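You operate a simulated robot arm through the tools that you are given. There is no shell and no other tool. Be economical: measure what you need, move in short steps, check, and stop when the job is done.

You are at the controls of a simulated robot arm. One attempt, no reset.

TASK
Put things in order on the island top. At the end: the blue square tin stands where the yellow melt pot stood; the clear glass with a blue band stands where the blue square tin stood; the salt mill stands on top of the yellow round cheese; the yellow melt pot from the island top is on the small board; whatever was shut is shut again. Leave all else as you found it, and nothing knocked over.

The check looks at the end state, three seconds after you hand in, the way a careful person would. Anything else that was tipped, shoved, dropped, spilled or broken makes it a failure.

THE ROBOT
A 6-joint arm with a two-finger parallel gripper, fixed in place. Base frame: the origin is at the foot of the arm, x ahead of it, y to its left, z up; the work surface is at about z = 920. Units: mm, rad, N and s.
With the tool pointing down near the work surface it reaches from about 360 to 760 mm from the base axis. Its first joint turns from -1.152 to 1.152 rad. Payload 2.45 kg.
The tool frame sits at the grasp point between the pads (the TCP): z along the fingers, y along the line on which they close. The tips reach 24 mm beyond it. The gripper opens to 68 mm. The fingers are 17 mm wide and 10 mm thick; the gripper's body (40 by 70 mm) begins 41 mm behind the TCP.
Orientation is told as [roll, pitch, yaw] about the base's x, y, z axes, in that order, counted from this pose: with the fingers straight down and closing along the base's y, the tool's x points along the base's -x, its y along +y and its z along -z.

THE INTERFACE
- The arm moves only by the tool servo_tool. Its argument "steps" is text: rows parted by semicolons, each of 7 numbers parted by spaces: the shift along the tool's x, y, z in m, then the turn, a rotation vector about the tool's x, y, z in rad, then the closure in counts, from 0 (fully open) to 255 (shut). In form: tx ty tz ax ay az gripper; .... A call has 1 to 10 rows; each row shifts and turns the commanded pose from where the row before left it, along the tool's axes as they then stand. Rows are played at 5 a second. More than 50 mm and 0.15 rad between two rows, or a gripper value outside its range, and nothing of the call is played. A pose out of reach is approached as far as the arm can. The call stops where the force on the tool passes 40 N (or 10 N more than at its start, if that is more) or the arm is blocked; 0.2 s more then pass. The fingers move at their own pace (about 108 mm/s each) and stop on an object; they squeeze with about 36 N. The grip force told is the motor's: it shows also when the fingers shut on nothing. Time passes only in rows, and 0.2 s behind the last, so rows that do not move let the fingers close. The reply holds the time, the measured pose of the TCP, the force on the tool along the base axes, the opening and the grip force, in the units named above and with some noise.
- Cameras (640 x 400 px; columns grow to the right, rows downward): "scene" is fixed at [164.3, 407.2, 1471.9]; the picture's right is [-0.82, -0.57, 0.00], its down [-0.28, 0.41, -0.87] and it looks along [0.50, -0.71, -0.49] (base axes); focal length 337 px, centre (320, 200). "wrist" rides on the gripper at [84, 11, -75] in the tool frame; the picture's right is [-0.13, 0.99, 0.00], its down [-0.60, -0.08, -0.79] and it looks along [-0.79, -0.10, 0.61] (tool axes); focal length 251 px, centre (320, 200). There is no depth. A picture from a camera that has moved, and an enlarged one, comes with that camera's place and axes in the base frame and with its lens.
- snapshot(camera): a new picture of that camera. The clock stands still meanwhile.
- enlarge(camera, box): a new picture of the part [left, top, right, bottom] of that camera's present view, enlarged. The clock stands still meanwhile.
- sign_off(): hands the job in; it is judged then, once.

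Work in short steps. Places have to be worked out from the pictures, the camera data and where the tool is seen: move nearer, look again, correct. Check each grasp and each placing, and mend what went wrong. You have 120 turns and 76 pictures in all, those below and enlarged ones among them. Open the gripper and draw the arm clear of the work before you hand the job in, unless the task says otherwise; then end with one line.

The tools are called after "Emit:" by a JSON object that holds its "method" and its "body". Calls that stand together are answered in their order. servo_tool: Moves the arm, as the interface text tells. Its arguments: {"type":"object","properties":{"steps":{"type":"string"}},"required":["steps"]} The other tools are called the same way: snapshot (camera) takes a picture; enlarge (camera, box) takes an enlarged picture of a part of a camera's view; sign_off () hands the job in.

At the start:

```text
clock: 0.0
position: [449.7, -193.2, 1250.8]
ee_rot: [-0.002, 0.001, 0.0]
ft_force: [-0.1, 0.4, -0.9]
grip_width: 67.9
grasp_force: 0.0
```

scene: 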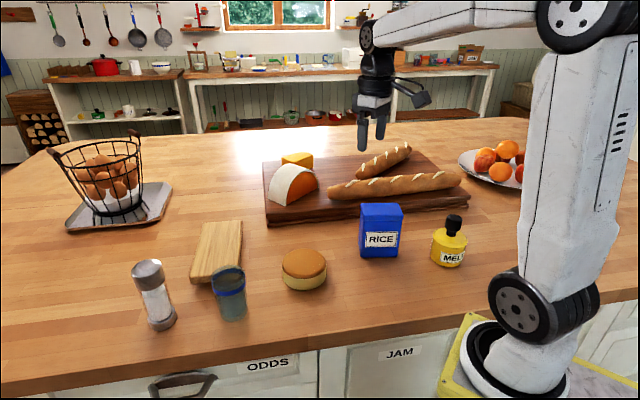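
wrist: 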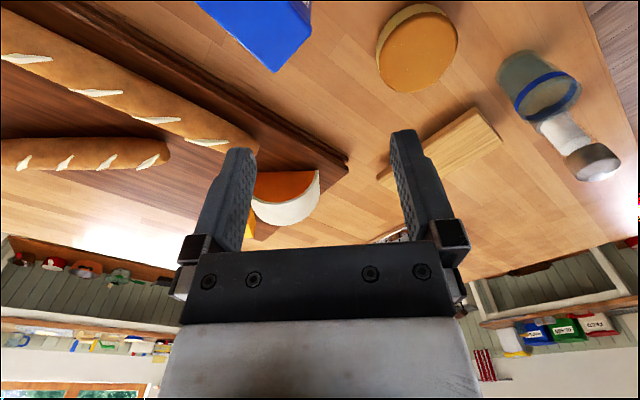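

I'll look closely at the objects in the scene view first; rough estimates put the pot near (278,-308), tin (436,-236), cheese (530,-43), glass (598,112) and mill (701,205).

Emit:
{"method": "enlarge", "body": {"camera": "scene", "box": [340, 180, 500, 280]}}

Emit:
{"method": "enlarge", "body": {"camera": "scene", "box": [120, 210, 344, 350]}}

```text
4.00 times, centred on (420, 230) of scene
camera zoom: at [164.3, 407.2, 1471.9], right [-0.82, -0.57, 0.0], down [-0.28, 0.41, -0.87], along [0.5, -0.71, -0.49], focal length 1347 px, centre (-80, 80)
```

zoom: 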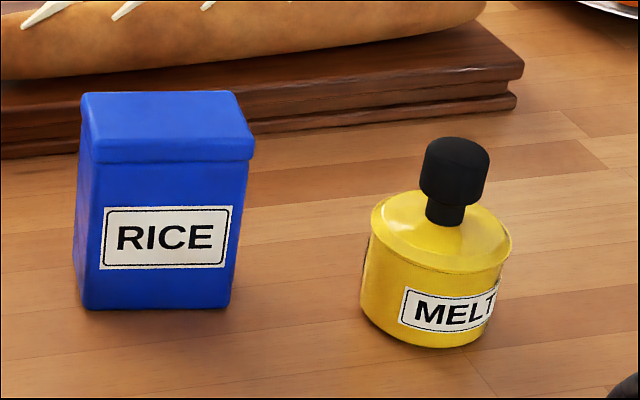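

```text
2.86 times, centred on (232, 280) of scene
camera zoom: at [164.3, 407.2, 1471.9], right [-0.82, -0.57, 0.0], down [-0.28, 0.41, -0.87], along [0.5, -0.71, -0.49], focal length 962 px, centre (571, -29)
```

zoom: 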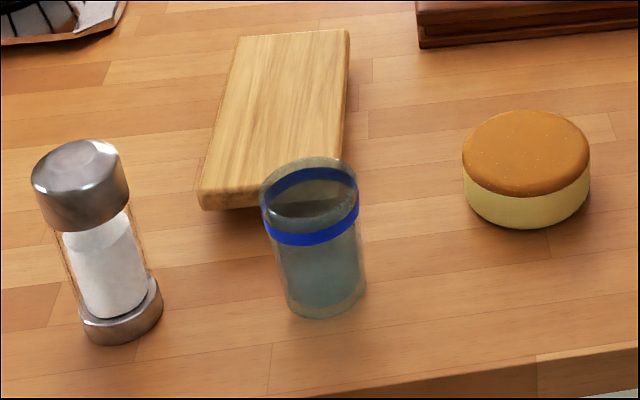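

The tin's narrow side is ~55 mm and its height ~125; the pot's knob is ~37 mm wide with its top near z=1050, standing near (290,-316). I'll move over the pot at a safe height and look.

Emit:
{"method": "servo_tool", "body": {"steps": "0.032 -0.0246 0 0 0 0 0; 0.032 -0.0246 0 0 0 0 0; 0.032 -0.0246 0 0 0 0 0; 0.032 -0.0246 0.015 0 0 0 0; 0.032 -0.0246 0.04 0 0 0 0; 0 0 0.04 0 0 0 0; 0 0 0 0 0 0 0"}}

Emit:
{"method": "snapshot", "body": {"camera": "wrist"}}

Emit:
{"method": "snapshot", "body": {"camera": "scene"}}

```text
refused: row 5 steps farther than a row can; nothing moved
```

```text
71 pictures are left
camera wrist: at [366.4, -183.3, 1327.1], right [0.13, 0.99, 0.0], down [0.6, -0.08, 0.79], along [0.79, -0.1, -0.61], focal length 251 px, centre (320, 200)
```

wrist: 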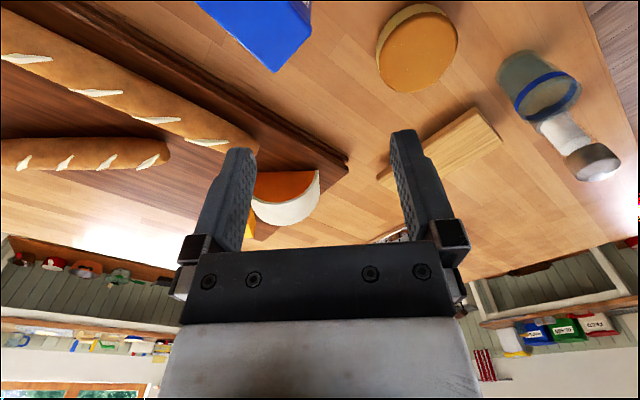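

```text
70 pictures are left
```

scene: 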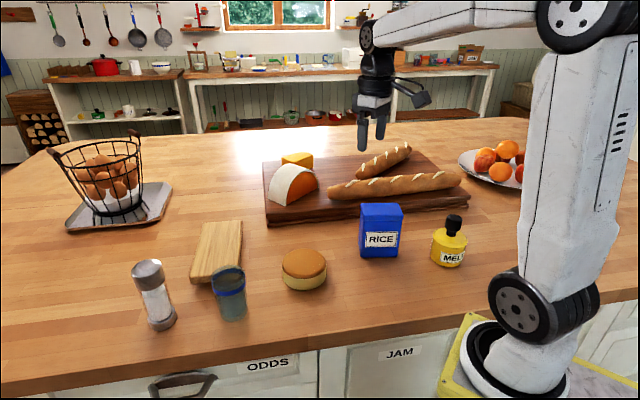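

A row was too long, so nothing moved; I resend with shorter rows.

Emit:
{"method": "servo_tool", "body": {"steps": "0.032 -0.0246 0 0 0 0 0; 0.032 -0.0246 0 0 0 0 0; 0.032 -0.0246 0 0 0 0 0; 0.032 -0.0246 0.015 0 0 0 0; 0.032 -0.0246 0.015 0 0 0 0; 0 0 0.04 0 0 0 0; 0 0 0 0 0 0 0"}}

```text
clock: 1.6
position: [290.3, -316.8, 1179.2]
ee_rot: [-0.001, -0.002, 0.0]
ft_force: [-0.6, 0.6, -0.8]
grip_width: 67.9
grasp_force: 0.1
```

The arm is at (290,-317,1179); I look from the wrist to find the knob.

Emit:
{"method": "snapshot", "body": {"camera": "wrist"}}

```text
69 pictures are left
camera wrist: at [206.7, -305.6, 1256.1], right [0.13, 0.99, 0.0], down [0.6, -0.08, 0.79], along [0.79, -0.1, -0.61], focal length 251 px, centre (320, 200)
```

wrist: 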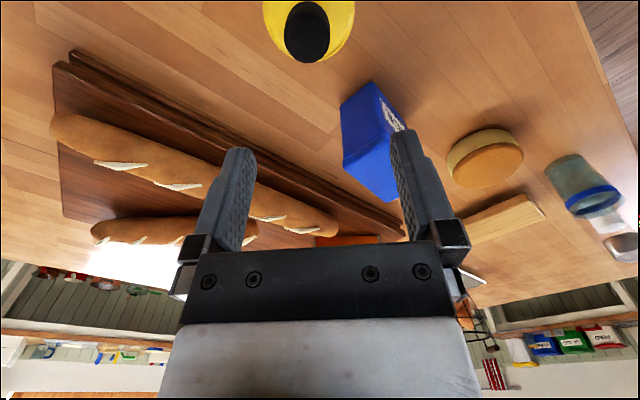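

The knob appears at about (281,-323). I shift there, descend to ~1090 and look again.

Emit:
{"method": "servo_tool", "body": {"steps": "0.009 -0.006 0.02 0 0 0 0; 0 0 0.035 0 0 0 0; 0 0 0.035 0 0 0 0; 0 0 0 0 0 0 0"}}

Emit:
{"method": "snapshot", "body": {"camera": "wrist"}}

Emit:
{"method": "enlarge", "body": {"camera": "scene", "box": [340, 140, 500, 280]}}

```text
clock: 2.6
position: [281.2, -323.1, 1091.4]
ee_rot: [-0.003, 0.0, -0.001]
ft_force: [-0.6, 0.1, 0.3]
grip_width: 67.9
grasp_force: 0.2
```

```text
68 pictures are left
camera wrist: at [197.2, -312.1, 1167.3], right [0.13, 0.99, 0.0], down [0.6, -0.08, 0.79], along [0.79, -0.1, -0.61], focal length 251 px, centre (320, 200)
```

wrist: 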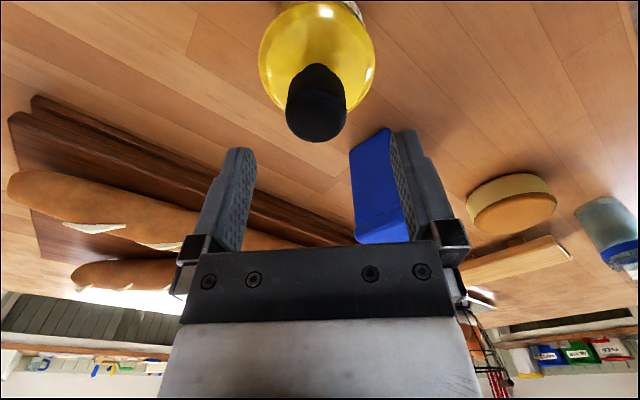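

```text
2.86 times, centred on (420, 210) of scene
camera zoom: at [164.3, 407.2, 1471.9], right [-0.82, -0.57, 0.0], down [-0.28, 0.41, -0.87], along [0.5, -0.71, -0.49], focal length 962 px, centre (34, 171)
```

zoom: 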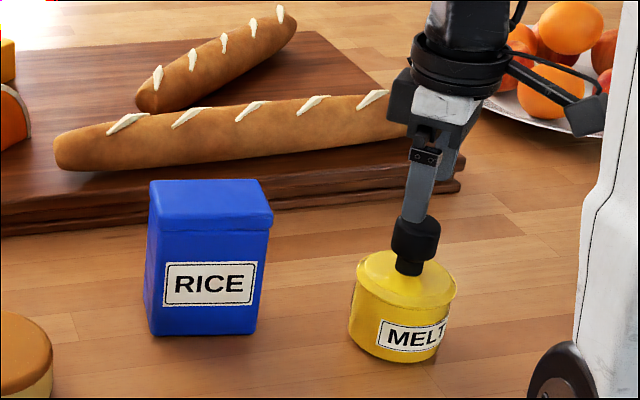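

The knob's top is straight under the tool within a few mm. I descend to z≈1033 and close.

Emit:
{"method": "servo_tool", "body": {"steps": "0.002 0 0.02 0 0 0 0; 0 0 0.02 0 0 0 0; 0 0 0.018 0 0 0 0; 0 0 0 0 0 0 0; 0 0 0 0 0 0 255; 0 0 0 0 0 0 255; 0 0 0 0 0 0 255"}}

Emit:
{"method": "enlarge", "body": {"camera": "scene", "box": [340, 140, 500, 280]}}

```text
clock: 4.2
position: [279.9, -322.9, 1034.1]
ee_rot: [-0.002, 0.0, 0.0]
ft_force: [0.8, -1.2, 1.7]
grip_width: 34.5
grasp_force: 36.6
```

```text
2.86 times, centred on (420, 210) of scene
camera zoom: at [164.3, 407.2, 1471.9], right [-0.82, -0.57, 0.0], down [-0.28, 0.41, -0.87], along [0.5, -0.71, -0.49], focal length 962 px, centre (34, 171)
```

zoom: 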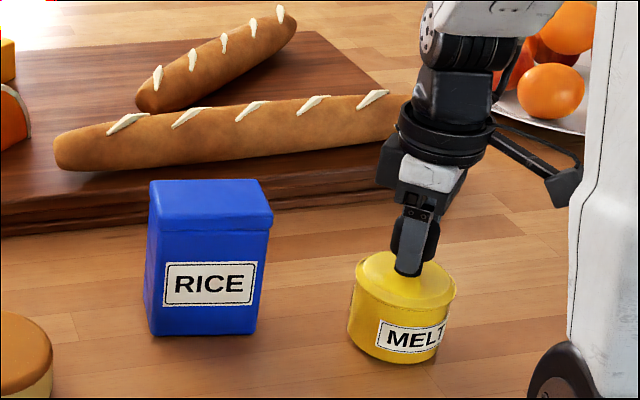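

The knob is held (34.5 mm), so the pot's place is (280,-323). I lift and check that the whole pot comes.

Emit:
{"method": "servo_tool", "body": {"steps": "0 0 -0.02 0 0 0 255; 0 0 -0.03 0 0 0 255; 0 0 -0.03 0 0 0 255; 0 0 -0.03 0 0 0 255; 0 0 -0.03 0 0 0 255; 0 0 -0.03 0 0 0 255; 0 0 0 0 0 0 255"}}

Emit:
{"method": "snapshot", "body": {"camera": "scene"}}

Emit:
{"method": "snapshot", "body": {"camera": "wrist"}}

```text
clock: 5.8
position: [280.6, -324.4, 1203.5]
ee_rot: [0.0, -0.001, 0.0]
ft_force: [0.0, 1.5, -2.8]
grip_width: 34.6
grasp_force: 35.9
```

```text
65 pictures are left
```

scene: 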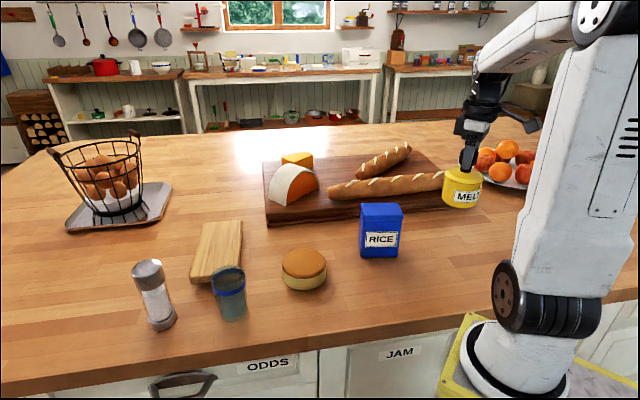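

```text
64 pictures are left
camera wrist: at [196.4, -313.1, 1278.1], right [0.13, 0.99, 0.0], down [0.6, -0.08, 0.79], along [0.79, -0.1, -0.61], focal length 251 px, centre (320, 200)
```

wrist: 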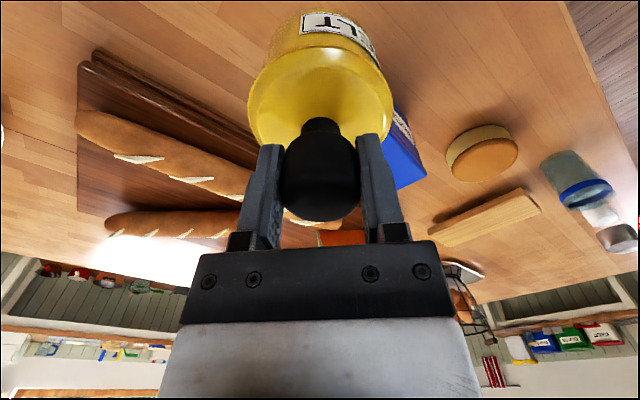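

The whole pot is lifted cleanly (bottom 114 mm below TCP). The board's near end is around (705,68), so the target is about (743,29); I carry the pot towards there high up.

Emit:
{"method": "servo_tool", "body": {"steps": "0 0 -0.04 0 0 0 255; -0.0367 0.028 0 0 0 0 255; -0.0367 0.028 0 0 0 0 255; -0.0367 0.028 0 0 0 0 255; -0.0367 0.028 0 0 0 0 255; -0.0367 0.028 0 0 0 0 255; -0.0367 0.028 0 0 0 0 255; -0.0367 0.028 0 0 0 0 255; -0.0367 0.028 0 0 0 0 255; 0 0 0 0 0 0 255"}}

Emit:
{"method": "servo_tool", "body": {"steps": "-0.0367 0.028 0 0 0 0 255; -0.0367 0.028 0 0 0 0 255; -0.0367 0.028 0 0 0 0 255; -0.0367 0.028 0 0 0 0 255; 0 0 0 0 0 0 255"}}

Emit:
{"method": "snapshot", "body": {"camera": "wrist"}}

Emit:
{"method": "snapshot", "body": {"camera": "scene"}}

```text
clock: 8.0
position: [573.4, -97.9, 1242.8]
ee_rot: [-0.002, -0.001, 0.0]
ft_force: [-0.5, 0.1, -2.6]
grip_width: 34.4
grasp_force: 35.9
```

```text
clock: 9.2
position: [719.1, 12.5, 1242.7]
ee_rot: [-0.002, 0.005, 0.0]
ft_force: [-0.1, -0.8, -3.0]
grip_width: 34.6
grasp_force: 36.2
```

```text
63 pictures are left
camera wrist: at [635.6, 22.7, 1317.2], right [0.13, 0.99, 0.0], down [0.61, -0.08, 0.79], along [0.78, -0.1, -0.61], focal length 251 px, centre (320, 200)
```

wrist: 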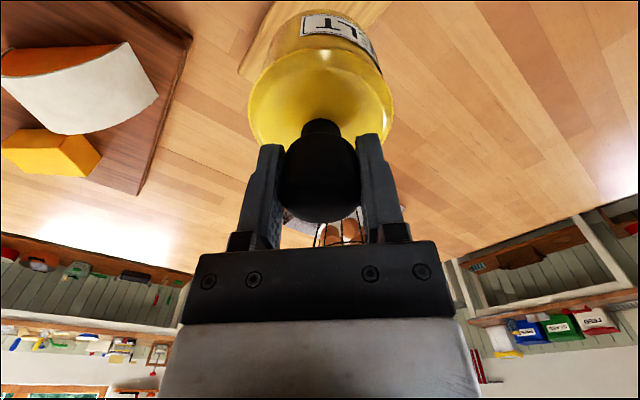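

```text
62 pictures are left
```

scene: 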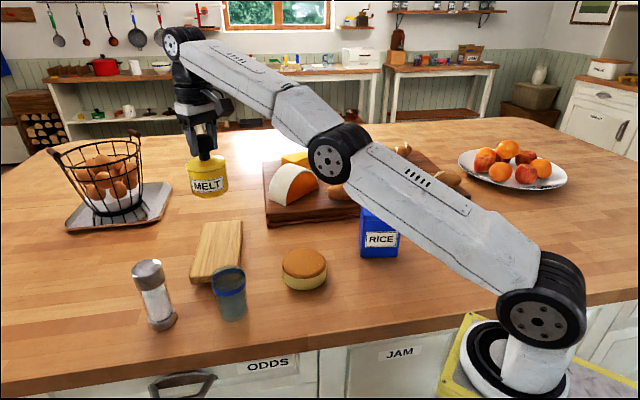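

From the wrist view the board's centre line passes (756,-1) along (0.67,-0.745), width ~97. I aim at (742,18), lowering to about 25 mm above.

Emit:
{"method": "servo_tool", "body": {"steps": "-0.023 0.0055 0.02 0 0 0 255; 0 0 0.04 0 0 0 255; 0 0 0.04 0 0 0 255; 0 0 0.04 0 0 0 255; 0 0 0.025 0 0 0 255; 0 0 0 0 0 0 255"}}

Emit:
{"method": "snapshot", "body": {"camera": "wrist"}}

Emit:
{"method": "enlarge", "body": {"camera": "scene", "box": [140, 170, 300, 330]}}

```text
clock: 10.6
position: [731.0, 17.5, 1076.7]
ee_rot: [-0.003, -0.006, 0.001]
ft_force: [-8.6, -2.3, 27.0]
grip_width: 34.2
grasp_force: 35.5
out of reach, approached as far as the arm can: row 1
```

```text
61 pictures are left
camera wrist: at [645.5, 27.3, 1152.4], right [0.13, 0.99, 0.0], down [0.6, -0.08, 0.8], along [0.79, -0.1, -0.6], focal length 251 px, centre (320, 200)
```

wrist: 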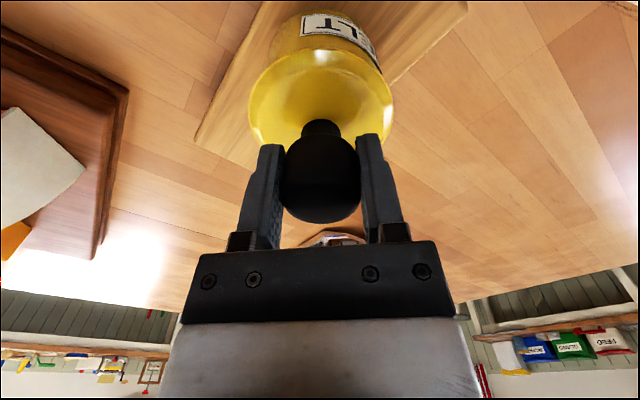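

```text
2.50 times, centred on (220, 250) of scene
camera zoom: at [163.4, 407.1, 1472.0], right [-0.82, -0.57, 0.0], down [-0.28, 0.41, -0.87], along [0.5, -0.71, -0.49], focal length 842 px, centre (570, 75)
```

zoom: 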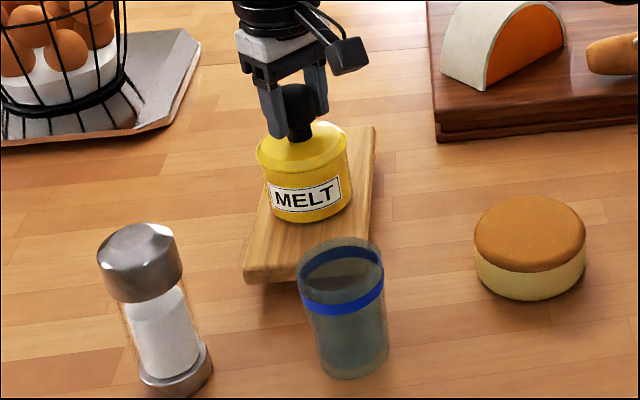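

The arm stopped at x=731 (reach limit), and the force reads 27 N; I hold still for a moment to see if it's contact.

Emit:
{"method": "servo_tool", "body": {"steps": "0 0 0 0 0 0 255; 0 0 0 0 0 0 255"}}

```text
clock: 11.2
position: [729.9, 16.4, 1078.3]
ee_rot: [-0.001, -0.008, 0.0]
ft_force: [-7.2, -3.4, 32.4]
grip_width: 34.4
grasp_force: 35.3
```

The force persists at 32 N; I raise 15 mm to see whether it's real contact.

Emit:
{"method": "servo_tool", "body": {"steps": "0 0 -0.005 0 0 0 255; 0 0 -0.005 0 0 0 255; 0 0 -0.005 0 0 0 255; 0 0 0 0 0 0 255"}}

```text
clock: 12.2
position: [729.8, 17.6, 1088.2]
ee_rot: [-0.002, 0.001, -0.001]
ft_force: [-0.1, 0.0, -2.5]
grip_width: 34.6
grasp_force: 36.1
```

The force vanished, so the pot touched something near bottom z≈964. I look at the board up close.

Emit:
{"method": "enlarge", "body": {"camera": "scene", "box": [180, 190, 260, 290]}}

Emit:
{"method": "snapshot", "body": {"camera": "wrist"}}

```text
4.00 times, centred on (220, 240) of scene
camera zoom: at [164.4, 407.2, 1471.9], right [-0.82, -0.57, 0.0], down [-0.28, 0.41, -0.87], along [0.5, -0.71, -0.49], focal length 1347 px, centre (720, 40)
```

zoom: 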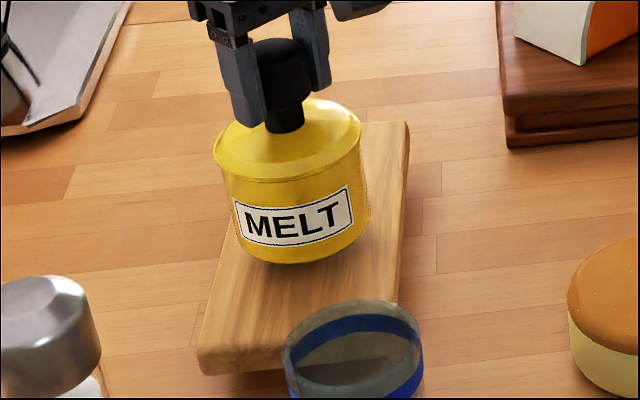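

```text
58 pictures are left
camera wrist: at [645.7, 28.5, 1163.9], right [0.13, 0.99, 0.0], down [0.6, -0.08, 0.79], along [0.79, -0.1, -0.61], focal length 251 px, centre (320, 200)
```

wrist: 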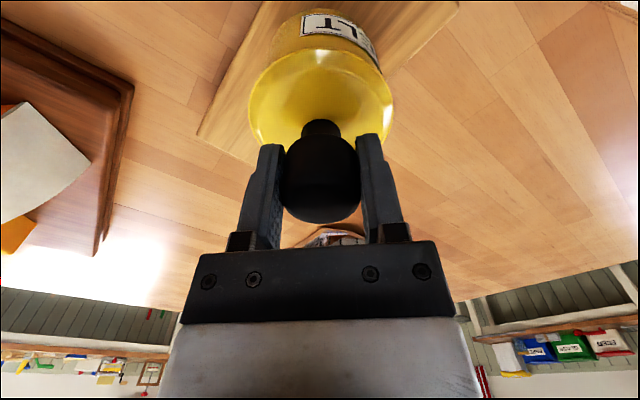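

The board is actually raised (top ≈ z 962), which makes both views agree; the pot is well centred at (730,17) over it. I lower gently to contact.

Emit:
{"method": "servo_tool", "body": {"steps": "0 0 0.004 0 0 0 255; 0 0 0.004 0 0 0 255; 0 0 0.003 0 0 0 255; 0 0 0 0 0 0 255"}}

```text
clock: 13.2
position: [730.3, 18.2, 1077.6]
ee_rot: [-0.002, -0.002, 0.0]
ft_force: [0.2, -0.4, -2.4]
grip_width: 34.4
grasp_force: 36.2
```

Emit:
{"method": "servo_tool", "body": {"steps": "0 0 0.002 0 0 0 255; 0 0 0 0 0 0 255"}}

```text
clock: 13.8
position: [729.2, 19.0, 1076.9]
ee_rot: [-0.001, -0.004, 0.0]
ft_force: [-4.2, -0.4, 8.5]
grip_width: 34.4
grasp_force: 35.4
```

Light contact (8 N): the pot rests on the board. I open the gripper and rise straight up.

Emit:
{"method": "servo_tool", "body": {"steps": "0 0 0 0 0 0 0; 0 0 0 0 0 0 0; 0 0 0 0 0 0 0; 0 0 -0.03 0 0 0 0; 0 0 -0.04 0 0 0 0; 0 0 -0.04 0 0 0 0; 0 0 -0.04 0 0 0 0; 0 0 0 0 0 0 0"}}

Emit:
{"method": "enlarge", "body": {"camera": "scene", "box": [120, 180, 344, 350]}}

```text
clock: 15.6
position: [727.4, 19.7, 1225.3]
ee_rot: [-0.002, 0.002, 0.0]
ft_force: [0.0, 0.1, -0.2]
grip_width: 67.7
grasp_force: 0.0
```

```text
2.35 times, centred on (232, 265) of scene
camera zoom: at [164.3, 407.2, 1471.9], right [-0.82, -0.57, 0.0], down [-0.28, 0.41, -0.87], along [0.5, -0.71, -0.49], focal length 792 px, centre (527, 47)
```

zoom: 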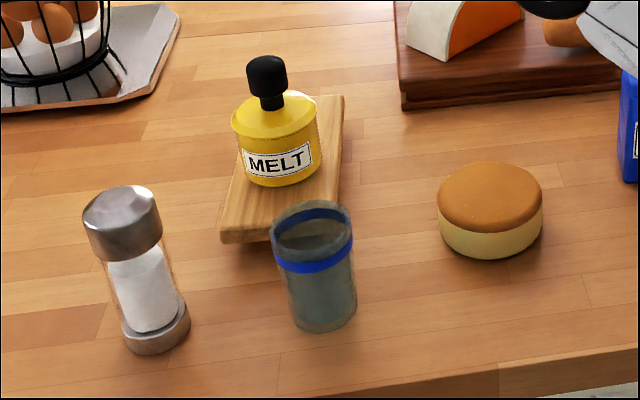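

The pot stands nicely on the board, nothing else moved. Now to the tin at about (447,-256); I move there and then yaw by +0.63 to match its faces.

Emit:
{"method": "servo_tool", "body": {"steps": "0.028 -0.0276 0 0 0 0 0; 0.028 -0.0276 0 0 0 0 0; 0.028 -0.0276 0 0 0 0 0; 0.028 -0.0276 0 0 0 0 0; 0.028 -0.0276 0 0 0 0 0; 0.028 -0.0276 0 0 0 0 0; 0.028 -0.0276 0 0 0 0 0; 0.028 -0.0276 0 0 0 0 0; 0.028 -0.0276 0 0 0 0 0; 0.028 -0.0276 0 0 0 0 0"}}

Emit:
{"method": "servo_tool", "body": {"steps": "0 0 0 0 0 -0.126 0; 0 0 0 0 0 -0.126 0; 0 0 0 0 0 -0.126 0; 0 0 0.01 0 0 -0.126 0; 0 0 0.01 0 0 -0.126 0; 0 0 0 0 0 0 0"}}

Emit:
{"method": "snapshot", "body": {"camera": "wrist"}}

```text
clock: 17.8
position: [448.9, -256.5, 1226.7]
ee_rot: [-0.001, -0.001, 0.0]
ft_force: [0.0, 0.8, 0.5]
grip_width: 68.1
grasp_force: 0.1
```

```text
clock: 19.2
position: [449.9, -258.3, 1205.8]
ee_rot: [0.0, -0.001, 0.632]
ft_force: [0.1, -0.3, 0.0]
grip_width: 68.3
grasp_force: 0.0
```

```text
56 pictures are left
camera wrist: at [374.9, -298.9, 1280.9], right [-0.48, 0.88, 0.0], down [0.53, 0.29, 0.79], along [0.7, 0.38, -0.61], focal length 251 px, centre (320, 200)
```

wrist: 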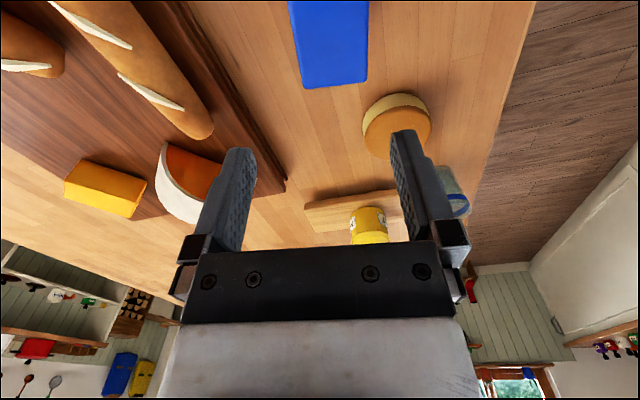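

Yaw sign is right. The lid appears ~60 mm deep and its centre a few mm toward the robot; I shift, descend to just above the lid and look again.

Emit:
{"method": "servo_tool", "body": {"steps": "0.005 0.007 0.02 0 0 0 0; 0 0 0.04 0 0 0 0; 0 0 0.04 0 0 0 0; 0 0 0.016 0 0 0 0; 0 0 0 0 0 0 0"}}

Emit:
{"method": "snapshot", "body": {"camera": "wrist"}}

Emit:
{"method": "enlarge", "body": {"camera": "scene", "box": [320, 150, 440, 270]}}

```text
clock: 20.4
position: [442.7, -257.1, 1088.7]
ee_rot: [-0.002, 0.0, 0.631]
ft_force: [-0.2, -1.2, -0.4]
grip_width: 67.9
grasp_force: 0.1
```

```text
55 pictures are left
camera wrist: at [367.1, -296.9, 1164.8], right [-0.48, 0.88, 0.0], down [0.53, 0.29, 0.79], along [0.7, 0.38, -0.61], focal length 251 px, centre (320, 200)
```

wrist: 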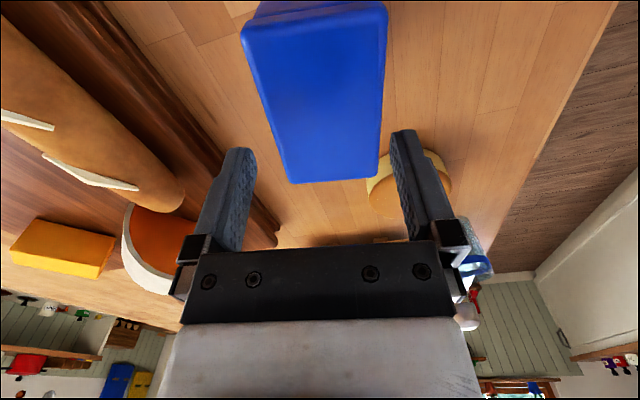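

```text
3.33 times, centred on (380, 210) of scene
camera zoom: at [164.3, 407.2, 1471.9], right [-0.82, -0.57, 0.0], down [-0.28, 0.41, -0.87], along [0.5, -0.71, -0.49], focal length 1123 px, centre (120, 167)
```

zoom: 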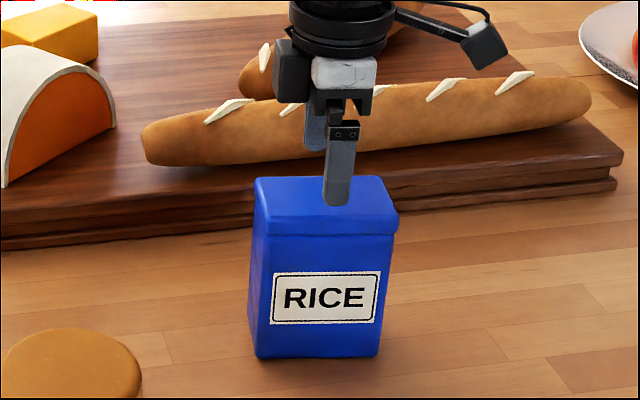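

The lid is ~60×96 mm, top ≈1048, with the tool about 4 mm off along the closing line. I shift 4.5 mm and descend in small steps to TCP ≈1020.

Emit:
{"method": "servo_tool", "body": {"steps": "0 0.0045 0.01 0 0 0 0; 0 0 0.01 0 0 0 0; 0 0 0.005 0 0 0 0; 0 0 0.005 0 0 0 0; 0 0 0.01 0 0 0 0; 0 0 0.01 0 0 0 0; 0 0 0.01 0 0 0 0; 0 0 0.008 0 0 0 0; 0 0 0 0 0 0 0"}}

Emit:
{"method": "snapshot", "body": {"camera": "wrist"}}

```text
clock: 22.4
position: [439.6, -251.1, 1021.0]
ee_rot: [0.002, -0.002, 0.631]
ft_force: [0.1, 0.1, 0.1]
grip_width: 67.9
grasp_force: 0.0
```

```text
53 pictures are left
camera wrist: at [365.1, -292.7, 1097.3], right [-0.48, 0.88, 0.0], down [0.53, 0.29, 0.79], along [0.7, 0.38, -0.61], focal length 251 px, centre (320, 200)
```

wrist: 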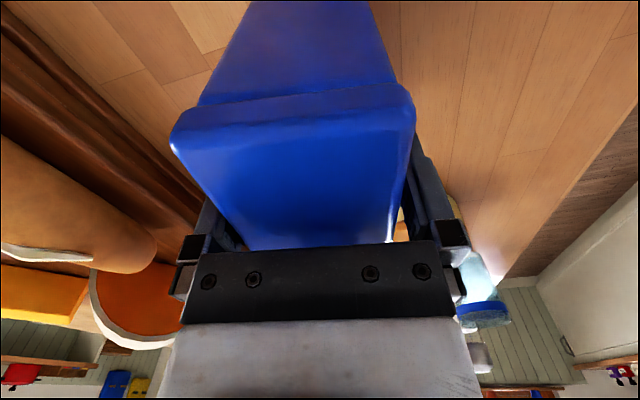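

The fingers straddle the lid without contact. I close.

Emit:
{"method": "servo_tool", "body": {"steps": "0 0 0 0 0 0 255; 0 0 0 0 0 0 255; 0 0 0 0 0 0 255; 0 0 0 0 0 0 255"}}

Emit:
{"method": "snapshot", "body": {"camera": "wrist"}}

Emit:
{"method": "enlarge", "body": {"camera": "scene", "box": [320, 150, 440, 270]}}

```text
clock: 23.4
position: [440.9, -251.3, 1021.5]
ee_rot: [-0.001, -0.002, 0.63]
ft_force: [0.6, -0.5, 0.2]
grip_width: 61.8
grasp_force: 36.1
```

```text
52 pictures are left
camera wrist: at [365.1, -292.8, 1097.5], right [-0.48, 0.88, 0.0], down [0.53, 0.29, 0.79], along [0.7, 0.38, -0.61], focal length 251 px, centre (320, 200)
```

wrist: 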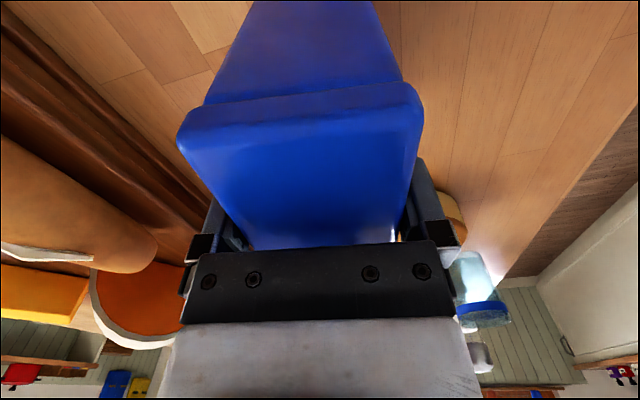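

```text
3.33 times, centred on (380, 210) of scene
camera zoom: at [164.3, 407.2, 1471.9], right [-0.82, -0.57, 0.0], down [-0.28, 0.41, -0.87], along [0.5, -0.71, -0.49], focal length 1123 px, centre (120, 167)
```

zoom: 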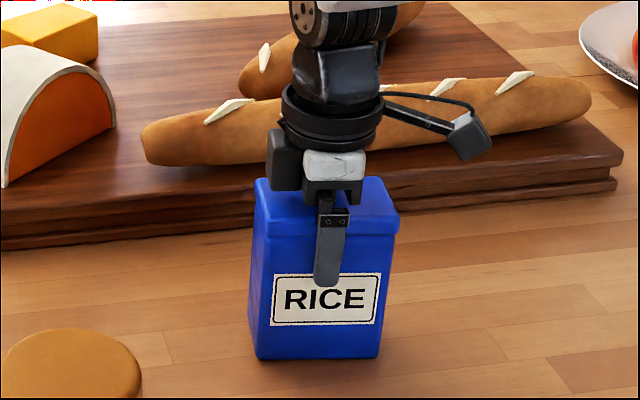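

Held at 61.8 mm; the tin's original centre was ≈(442,-253). I lift and check that lid and body come together.

Emit:
{"method": "servo_tool", "body": {"steps": "0 0 -0.01 0 0 0 255; 0 0 -0.02 0 0 0 255; 0 0 -0.02 0 0 0 255; 0 0 0 0 0 0 255"}}

Emit:
{"method": "enlarge", "body": {"camera": "scene", "box": [320, 130, 480, 270]}}

```text
clock: 24.4
position: [439.6, -252.6, 1071.3]
ee_rot: [-0.001, 0.001, 0.63]
ft_force: [-0.5, 0.5, -2.6]
grip_width: 61.8
grasp_force: 36.3
```

```text
2.86 times, centred on (400, 200) of scene
camera zoom: at [164.3, 407.2, 1471.9], right [-0.82, -0.57, 0.0], down [-0.28, 0.41, -0.87], along [0.5, -0.71, -0.49], focal length 962 px, centre (91, 200)
```

zoom: 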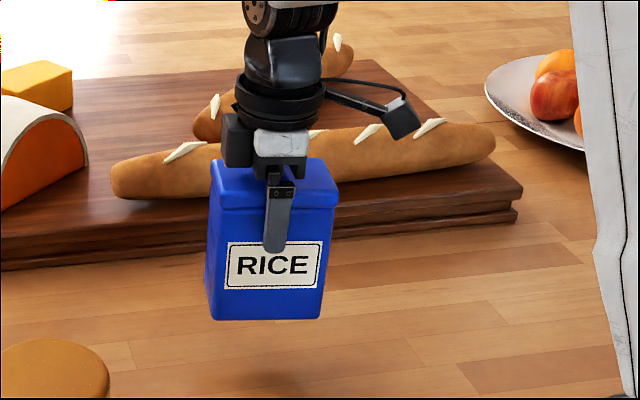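

The tin lifted whole. I carry it to the pot's old place (280,-323) and lower to just above the surface.

Emit:
{"method": "servo_tool", "body": {"steps": "0 0 -0.02 0 0 0 255; 0.0343 0.0072 0 0 0 0 255; 0.0343 0.0072 0 0 0 0 255; 0.0343 0.0072 0 0 0 0 255; 0.0343 0.0072 0 0 0 0 255; 0.0343 0.0072 0 0 0 0 255; 0 0 0.025 0 0 0 255; 0 0 0.025 0 0 0 255; 0 0 0 0 0 0 255"}}

Emit:
{"method": "snapshot", "body": {"camera": "scene"}}

```text
clock: 26.4
position: [279.6, -323.1, 1041.1]
ee_rot: [-0.002, -0.002, 0.629]
ft_force: [0.2, -0.7, -3.1]
grip_width: 61.8
grasp_force: 36.1
```

```text
49 pictures are left
```

scene: 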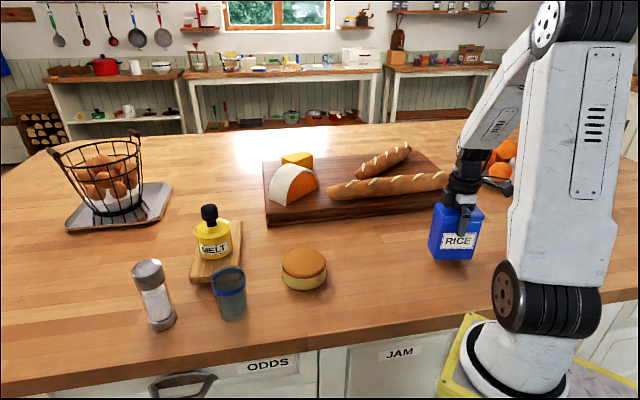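

It's right over the pot's old spot; I lower the last 20 mm slowly.

Emit:
{"method": "servo_tool", "body": {"steps": "0 0 0.008 0 0 0 255; 0 0 0.006 0 0 0 255; 0 0 0.004 0 0 0 255; 0 0 0.002 0 0 0 255; 0 0 0 0 0 0 255"}}

```text
clock: 27.6
position: [279.6, -323.3, 1021.8]
ee_rot: [-0.002, 0.001, 0.63]
ft_force: [-1.5, 0.1, 2.1]
grip_width: 61.9
grasp_force: 35.9
```

Contact begins (force +2 vs -3). I open and rise.

Emit:
{"method": "servo_tool", "body": {"steps": "0 0 0 0 0 0 0; 0 0 0 0 0 0 0; 0 0 -0.01 0 0 0 0; 0 0 -0.02 0 0 0 0; 0 0 -0.04 0 0 0 0; 0 0 -0.04 0 0 0 0; 0 0 -0.04 0 0 0 0; 0 0 -0.02 0 0 0 0; 0 0 0 0 0 0 0"}}

Emit:
{"method": "enlarge", "body": {"camera": "scene", "box": [340, 150, 500, 290]}}

```text
clock: 29.6
position: [279.7, -323.8, 1192.3]
ee_rot: [-0.001, -0.001, 0.631]
ft_force: [-0.1, 0.3, -0.4]
grip_width: 68.3
grasp_force: 0.1
```

```text
2.86 times, centred on (420, 220) of scene
camera zoom: at [164.3, 407.2, 1471.9], right [-0.82, -0.57, 0.0], down [-0.28, 0.41, -0.87], along [0.5, -0.71, -0.49], focal length 962 px, centre (34, 143)
```

zoom: 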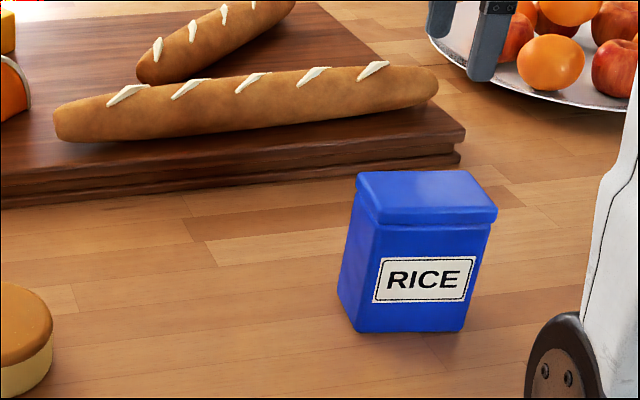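

The tin is in place. Next the glass: I unwind the yaw and travel to above it (~(590,112)) to measure.

Emit:
{"method": "servo_tool", "body": {"steps": "0 0 0 0 0 0.126 0; 0 0 0 0 0 0.126 0; 0 0 0 0 0 0.126 0; 0 0 0 0 0 0.126 0; 0 0 0 0 0 0.126 0; -0.026 0.0363 0 0 0 0 0; -0.026 0.0363 0 0 0 0 0; -0.026 0.0363 0 0 0 0 0; -0.026 0.0363 0 0 0 0 0; -0.026 0.0363 0 0 0 0 0"}}

Emit:
{"method": "servo_tool", "body": {"steps": "-0.026 0.0363 0 0 0 0 0; -0.026 0.0363 0 0 0 0 0; -0.026 0.0363 0 0 0 0 0; -0.026 0.0363 0 0 0 0 0; -0.026 0.0363 0 0 0 0 0; -0.026 0.0363 0 0 0 0 0; -0.026 0.0363 0 0 0 0 0; 0 0 0.03 0 0 0 0; 0 0 0 0 0 0 0"}}

Emit:
{"method": "snapshot", "body": {"camera": "wrist"}}

```text
clock: 31.8
position: [408.7, -142.4, 1192.7]
ee_rot: [0.0, 0.001, -0.003]
ft_force: [-0.2, 0.3, 0.3]
grip_width: 67.9
grasp_force: 0.0
```

```text
clock: 33.8
position: [590.2, 111.5, 1159.8]
ee_rot: [-0.002, -0.001, -0.001]
ft_force: [-0.2, -0.3, -0.7]
grip_width: 68.1
grasp_force: 0.1
```

```text
47 pictures are left
camera wrist: at [507.1, 121.9, 1236.4], right [0.13, 0.99, 0.0], down [0.6, -0.08, 0.79], along [0.79, -0.1, -0.61], focal length 251 px, centre (320, 200)
```

wrist: 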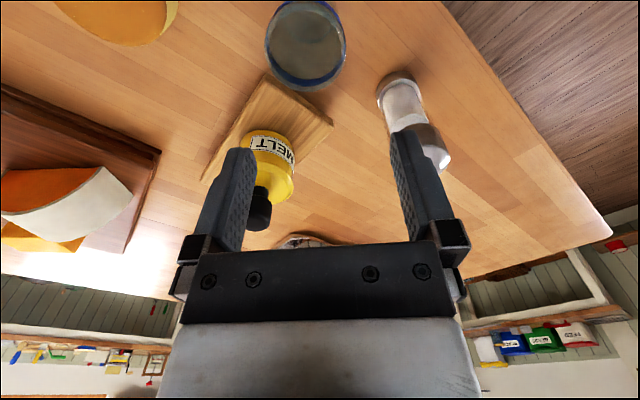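

The glass rim appears centred near (583,102), ~61–65 mm wide. I shift and descend to tips ~25 mm above the rim, then look closer.

Emit:
{"method": "servo_tool", "body": {"steps": "0.007 -0.009 0.02 0 0 0 0; 0 0 0.03 0 0 0 0; 0 0 0.025 0 0 0 0; 0 0 0 0 0 0 0"}}

Emit:
{"method": "snapshot", "body": {"camera": "wrist"}}

Emit:
{"method": "enlarge", "body": {"camera": "scene", "box": [190, 230, 270, 330]}}

```text
clock: 34.8
position: [585.5, 101.8, 1083.8]
ee_rot: [-0.002, -0.001, 0.0]
ft_force: [0.3, -0.3, -0.9]
grip_width: 68.2
grasp_force: 0.1
```

```text
46 pictures are left
camera wrist: at [500.8, 112.6, 1160.9], right [0.13, 0.99, 0.0], down [0.6, -0.08, 0.79], along [0.79, -0.1, -0.61], focal length 251 px, centre (320, 200)
```

wrist: 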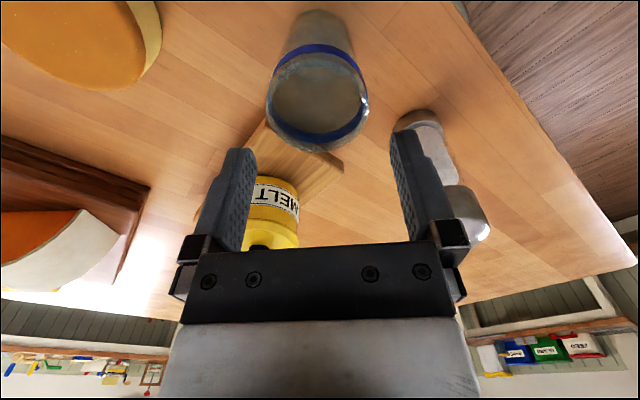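

```text
4.00 times, centred on (230, 280) of scene
camera zoom: at [164.3, 407.2, 1471.9], right [-0.82, -0.57, 0.0], down [-0.28, 0.41, -0.87], along [0.5, -0.71, -0.49], focal length 1347 px, centre (680, -120)
```

zoom: 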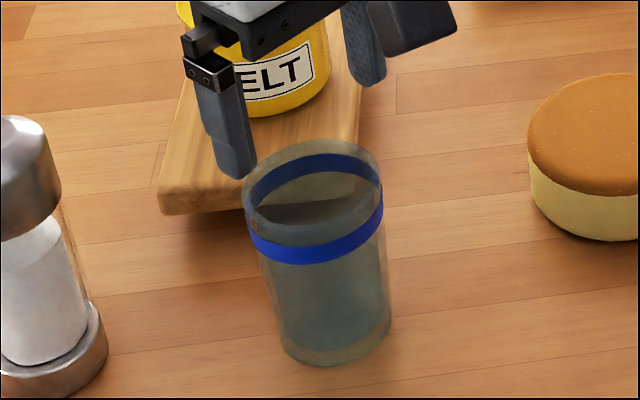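

The rim width is borderline for the 68 mm opening; I enlarge the wrist view on the glass for a precise measure.

Emit:
{"method": "enlarge", "body": {"camera": "wrist", "box": [220, 0, 420, 160]}}

```text
2.50 times, centred on (320, 80) of wrist
camera zoom: at [500.8, 112.6, 1160.9], right [0.13, 0.99, 0.0], down [0.6, -0.08, 0.79], along [0.79, -0.1, -0.61], focal length 629 px, centre (320, 500)
```

zoom: 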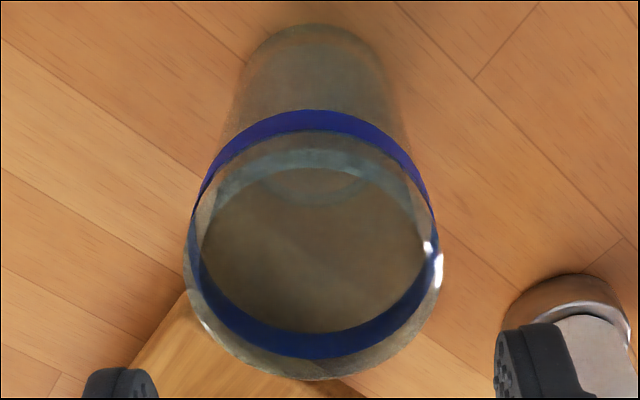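

Rim ≈62 mm by calibration with known objects, so ~3 mm per side. I shift 2 mm in y and step down slowly past the rim, watching force.

Emit:
{"method": "servo_tool", "body": {"steps": "0.001 -0.002 0 0 0 0 0; 0 0 0.015 0 0 0 0; 0 0 0.008 0 0 0 0; 0 0 0 0 0 0 0"}}

Emit:
{"method": "enlarge", "body": {"camera": "wrist", "box": [200, 40, 440, 190]}}

Emit:
{"method": "enlarge", "body": {"camera": "scene", "box": [190, 220, 270, 330]}}

```text
clock: 35.8
position: [582.2, 99.1, 1062.4]
ee_rot: [-0.003, 0.0, 0.001]
ft_force: [0.7, -0.5, 0.4]
grip_width: 68.0
grasp_force: 0.1
```

```text
2.67 times, centred on (320, 115) of wrist
camera zoom: at [499.4, 110.5, 1138.7], right [0.13, 0.99, 0.0], down [0.6, -0.08, 0.79], along [0.79, -0.1, -0.61], focal length 670 px, centre (320, 427)
```

zoom: 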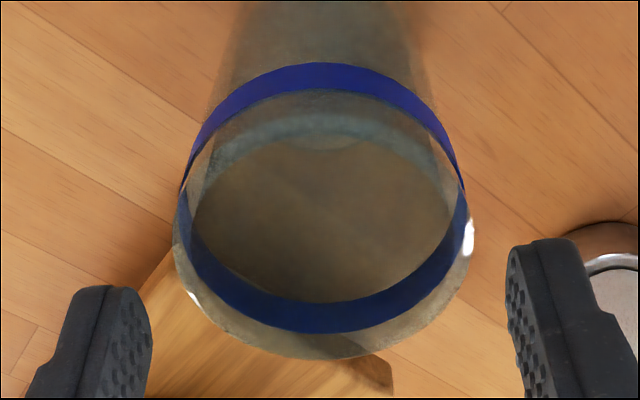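

```text
3.64 times, centred on (230, 275) of scene
camera zoom: at [164.3, 407.2, 1471.9], right [-0.82, -0.57, 0.0], down [-0.28, 0.41, -0.87], along [0.5, -0.71, -0.49], focal length 1225 px, centre (647, -73)
```

zoom: 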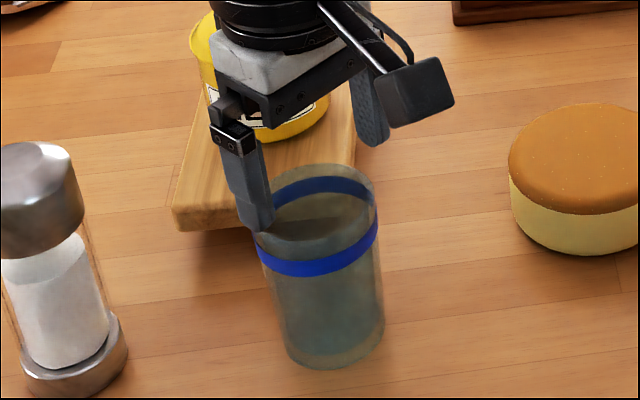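

Rim is centred within ~1 mm between the fingers with clearance on both sides. I step down 8 mm at a time.

Emit:
{"method": "servo_tool", "body": {"steps": "0 -0.0005 0.008 0 0 0 0; 0 0 0.006 0 0 0 0; 0 0 0.006 0 0 0 0; 0 0 0.006 0 0 0 0; 0 0 0 0 0 0 0"}}

Emit:
{"method": "snapshot", "body": {"camera": "wrist"}}

```text
clock: 37.0
position: [583.4, 100.3, 1035.8]
ee_rot: [-0.001, 0.0, 0.001]
ft_force: [-0.6, -1.1, 0.6]
grip_width: 67.9
grasp_force: 0.0
```

```text
41 pictures are left
camera wrist: at [499.8, 110.6, 1112.3], right [0.13, 0.99, 0.0], down [0.6, -0.08, 0.79], along [0.79, -0.1, -0.61], focal length 251 px, centre (320, 200)
```

wrist: 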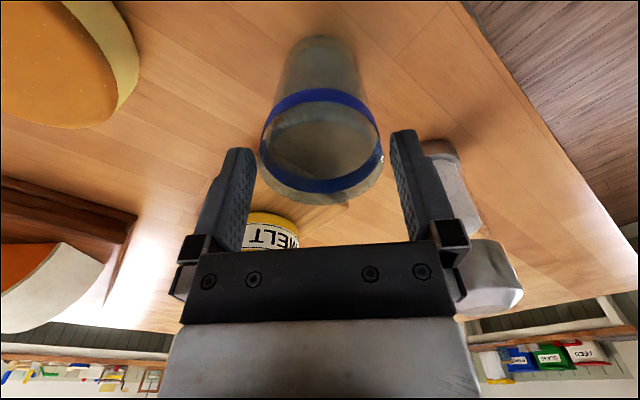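

Still no contact; rim edges sit just inside the finger lines. I continue down with small steps.

Emit:
{"method": "servo_tool", "body": {"steps": "0 0 0.005 0 0 0 0; 0 0 0.005 0 0 0 0; 0 0 0.005 0 0 0 0; 0 0 0 0 0 0 0"}}

Emit:
{"method": "enlarge", "body": {"camera": "wrist", "box": [200, 60, 440, 240]}}

Emit:
{"method": "enlarge", "body": {"camera": "scene", "box": [190, 220, 270, 330]}}

```text
clock: 38.0
position: [583.2, 100.6, 1022.0]
ee_rot: [-0.001, -0.001, 0.0]
ft_force: [0.5, -0.4, -0.3]
grip_width: 68.0
grasp_force: 0.1
```

```text
2.22 times, centred on (320, 150) of wrist
camera zoom: at [499.1, 111.0, 1097.3], right [0.13, 0.99, 0.0], down [0.6, -0.08, 0.79], along [0.79, -0.1, -0.61], focal length 559 px, centre (320, 311)
```

zoom: 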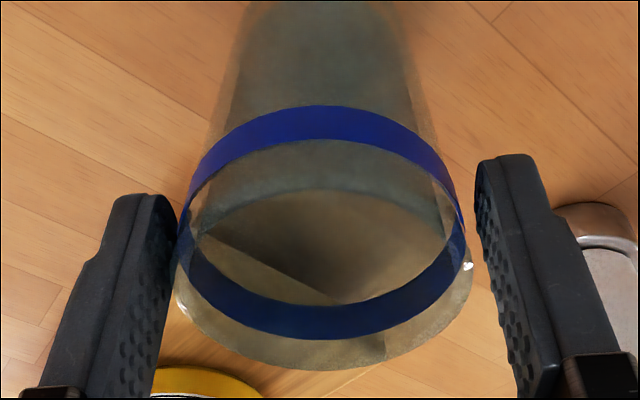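

```text
3.64 times, centred on (230, 275) of scene
camera zoom: at [164.3, 407.2, 1471.9], right [-0.82, -0.57, 0.0], down [-0.28, 0.41, -0.87], along [0.5, -0.71, -0.49], focal length 1225 px, centre (647, -73)
```

zoom: 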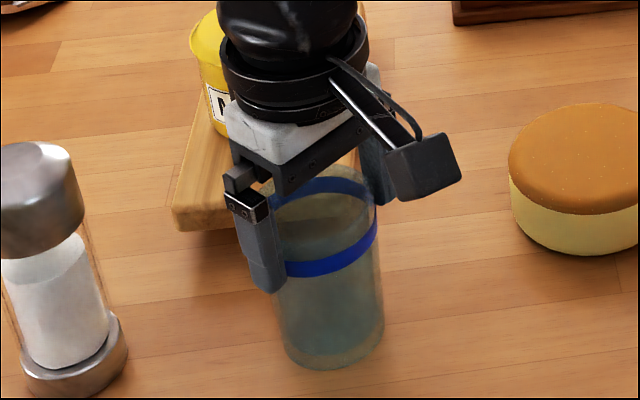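

Fingers now straddle the rim and band. I go 8 mm lower and close gently.

Emit:
{"method": "servo_tool", "body": {"steps": "0 0 0.004 0 0 0 0; 0 0 0.004 0 0 0 0; 0 0 0 0 0 0 0; 0 0 0 0 0 0 255; 0 0 0 0 0 0 255; 0 0 0 0 0 0 255"}}

Emit:
{"method": "enlarge", "body": {"camera": "wrist", "box": [200, 60, 440, 240]}}

```text
clock: 39.4
position: [583.7, 99.7, 1014.3]
ee_rot: [-0.003, -0.002, -0.001]
ft_force: [0.1, -0.8, 0.4]
grip_width: 64.4
grasp_force: 35.7
```

```text
2.22 times, centred on (320, 150) of wrist
camera zoom: at [499.8, 110.8, 1089.1], right [0.13, 0.99, 0.0], down [0.6, -0.08, 0.79], along [0.79, -0.1, -0.61], focal length 559 px, centre (320, 311)
```

zoom: 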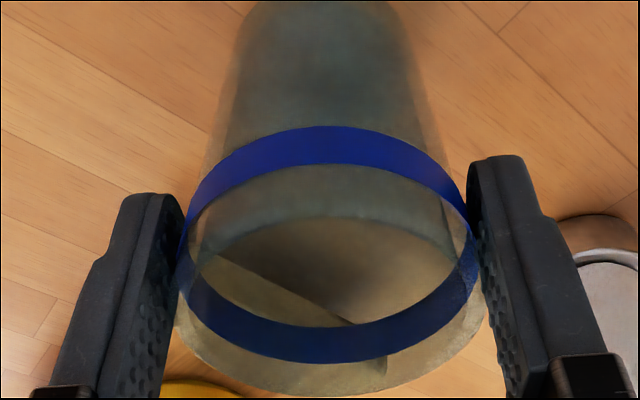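

Gripped at 64.4 mm. I lift gently and check.

Emit:
{"method": "servo_tool", "body": {"steps": "0 0 -0.008 0 0 0 255; 0 0 -0.015 0 0 0 255; 0 0 -0.02 0 0 0 255; 0 0 -0.02 0 0 0 255; 0 0 -0.02 0 0 0 255; 0 0 -0.015 0 0 0 255; 0 0 -0.008 0 0 0 255; 0 0 0 0 0 0 255"}}

Emit:
{"method": "snapshot", "body": {"camera": "scene"}}

```text
clock: 41.2
position: [584.5, 101.4, 1120.7]
ee_rot: [-0.001, 0.001, 0.0]
ft_force: [0.2, 0.9, -2.5]
grip_width: 64.2
grasp_force: 35.8
```

```text
37 pictures are left
```

scene: 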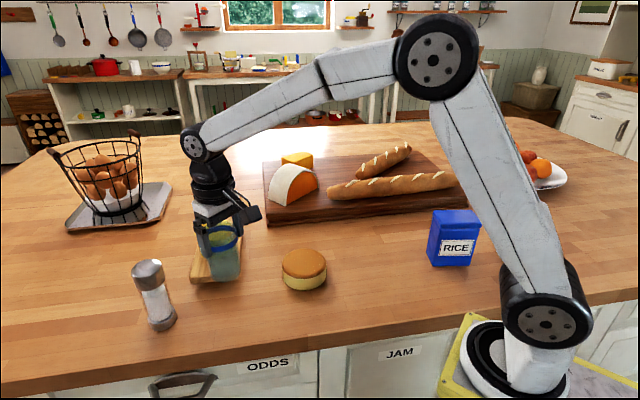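

The glass hangs upright. I carry it smoothly to the tin's old place (442,-253).

Emit:
{"method": "servo_tool", "body": {"steps": "0.004 -0.010 0 0 0 0 255; 0.009 -0.022 0 0 0 0 255; 0.013 -0.0324 0 0 0 0 255; 0.013 -0.0324 0 0 0 0 255; 0.013 -0.0324 0 0 0 0 255; 0.013 -0.0324 0 0 0 0 255; 0.013 -0.0324 0 0 0 0 255; 0.013 -0.0324 0 0 0 0 255; 0.013 -0.0324 0 0 0 0 255; 0.013 -0.0324 0 0 0 0 255"}}

Emit:
{"method": "servo_tool", "body": {"steps": "0.013 -0.0324 0 0 0 0 255; 0.008 -0.02 0 0 0 0 255; 0.0035 -0.0104 0 0 0 0 255; 0 0 0 0 0 0 255"}}

Emit:
{"method": "snapshot", "body": {"camera": "scene"}}

```text
clock: 43.4
position: [465.8, -189.5, 1119.8]
ee_rot: [-0.001, -0.001, -0.001]
ft_force: [-0.2, 0.3, -2.7]
grip_width: 64.2
grasp_force: 36.1
```

```text
clock: 44.4
position: [441.2, -253.6, 1120.0]
ee_rot: [-0.001, 0.001, 0.001]
ft_force: [-0.3, -0.1, -2.7]
grip_width: 64.1
grasp_force: 36.1
```

```text
36 pictures are left
```

scene: 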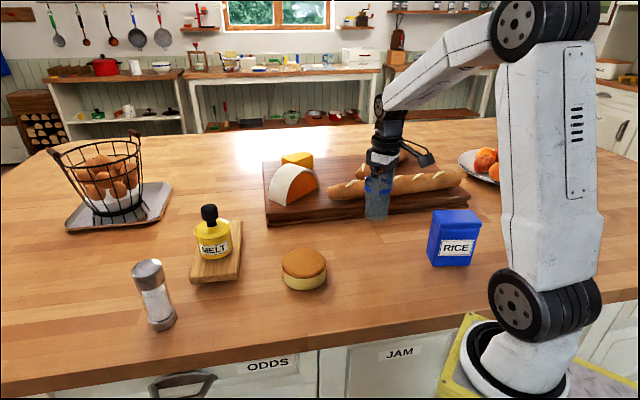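

The glass is over the spot at (441,-254). I lower by 103 mm to just above contact.

Emit:
{"method": "servo_tool", "body": {"steps": "0 0 0.01 0 0 0 255; 0 0 0.02 0 0 0 255; 0 0 0.025 0 0 0 255; 0 0 0.02 0 0 0 255; 0 0 0.015 0 0 0 255; 0 0 0.008 0 0 0 255; 0 0 0.004 0 0 0 255; 0 0 0.002 0 0 0 255; 0 0 0 0 0 0 255"}}

```text
clock: 46.4
position: [442.0, -253.2, 1016.2]
ee_rot: [0.0, 0.0, -0.002]
ft_force: [0.5, -0.3, -2.5]
grip_width: 64.4
grasp_force: 35.8
```

Emit:
{"method": "servo_tool", "body": {"steps": "0 0 0.002 0 0 0 255; 0 0 0 0 0 0 255"}}

```text
clock: 47.0
position: [442.4, -253.4, 1013.8]
ee_rot: [-0.003, 0.001, 0.0]
ft_force: [-0.9, 0.1, -2.4]
grip_width: 64.2
grasp_force: 36.1
```

One more millimetre down until the force shows contact.

Emit:
{"method": "servo_tool", "body": {"steps": "0 0 0.0015 0 0 0 255; 0 0 0 0 0 0 255"}}

```text
clock: 47.6
position: [443.3, -253.6, 1014.4]
ee_rot: [-0.002, -0.003, 0.001]
ft_force: [-2.4, 1.3, 7.5]
grip_width: 63.7
grasp_force: 35.3
```

Contact. I open and rise straight up, then check.

Emit:
{"method": "servo_tool", "body": {"steps": "0 0 0 0 0 0 0; 0 0 0 0 0 0 0; 0 0 -0.008 0 0 0 0; 0 0 -0.015 0 0 0 0; 0 0 -0.02 0 0 0 0; 0 0 -0.04 0 0 0 0; 0 0 -0.04 0 0 0 0; 0 0 -0.04 0 0 0 0; 0 0 0 0 0 0 0"}}

Emit:
{"method": "snapshot", "body": {"camera": "scene"}}

```text
clock: 49.6
position: [442.6, -253.9, 1177.4]
ee_rot: [-0.003, 0.0, 0.001]
ft_force: [-0.3, 0.2, 0.5]
grip_width: 68.3
grasp_force: 0.0
```

```text
35 pictures are left
```

scene: 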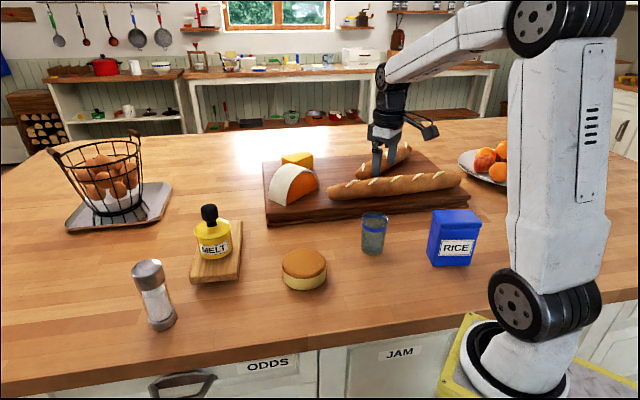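

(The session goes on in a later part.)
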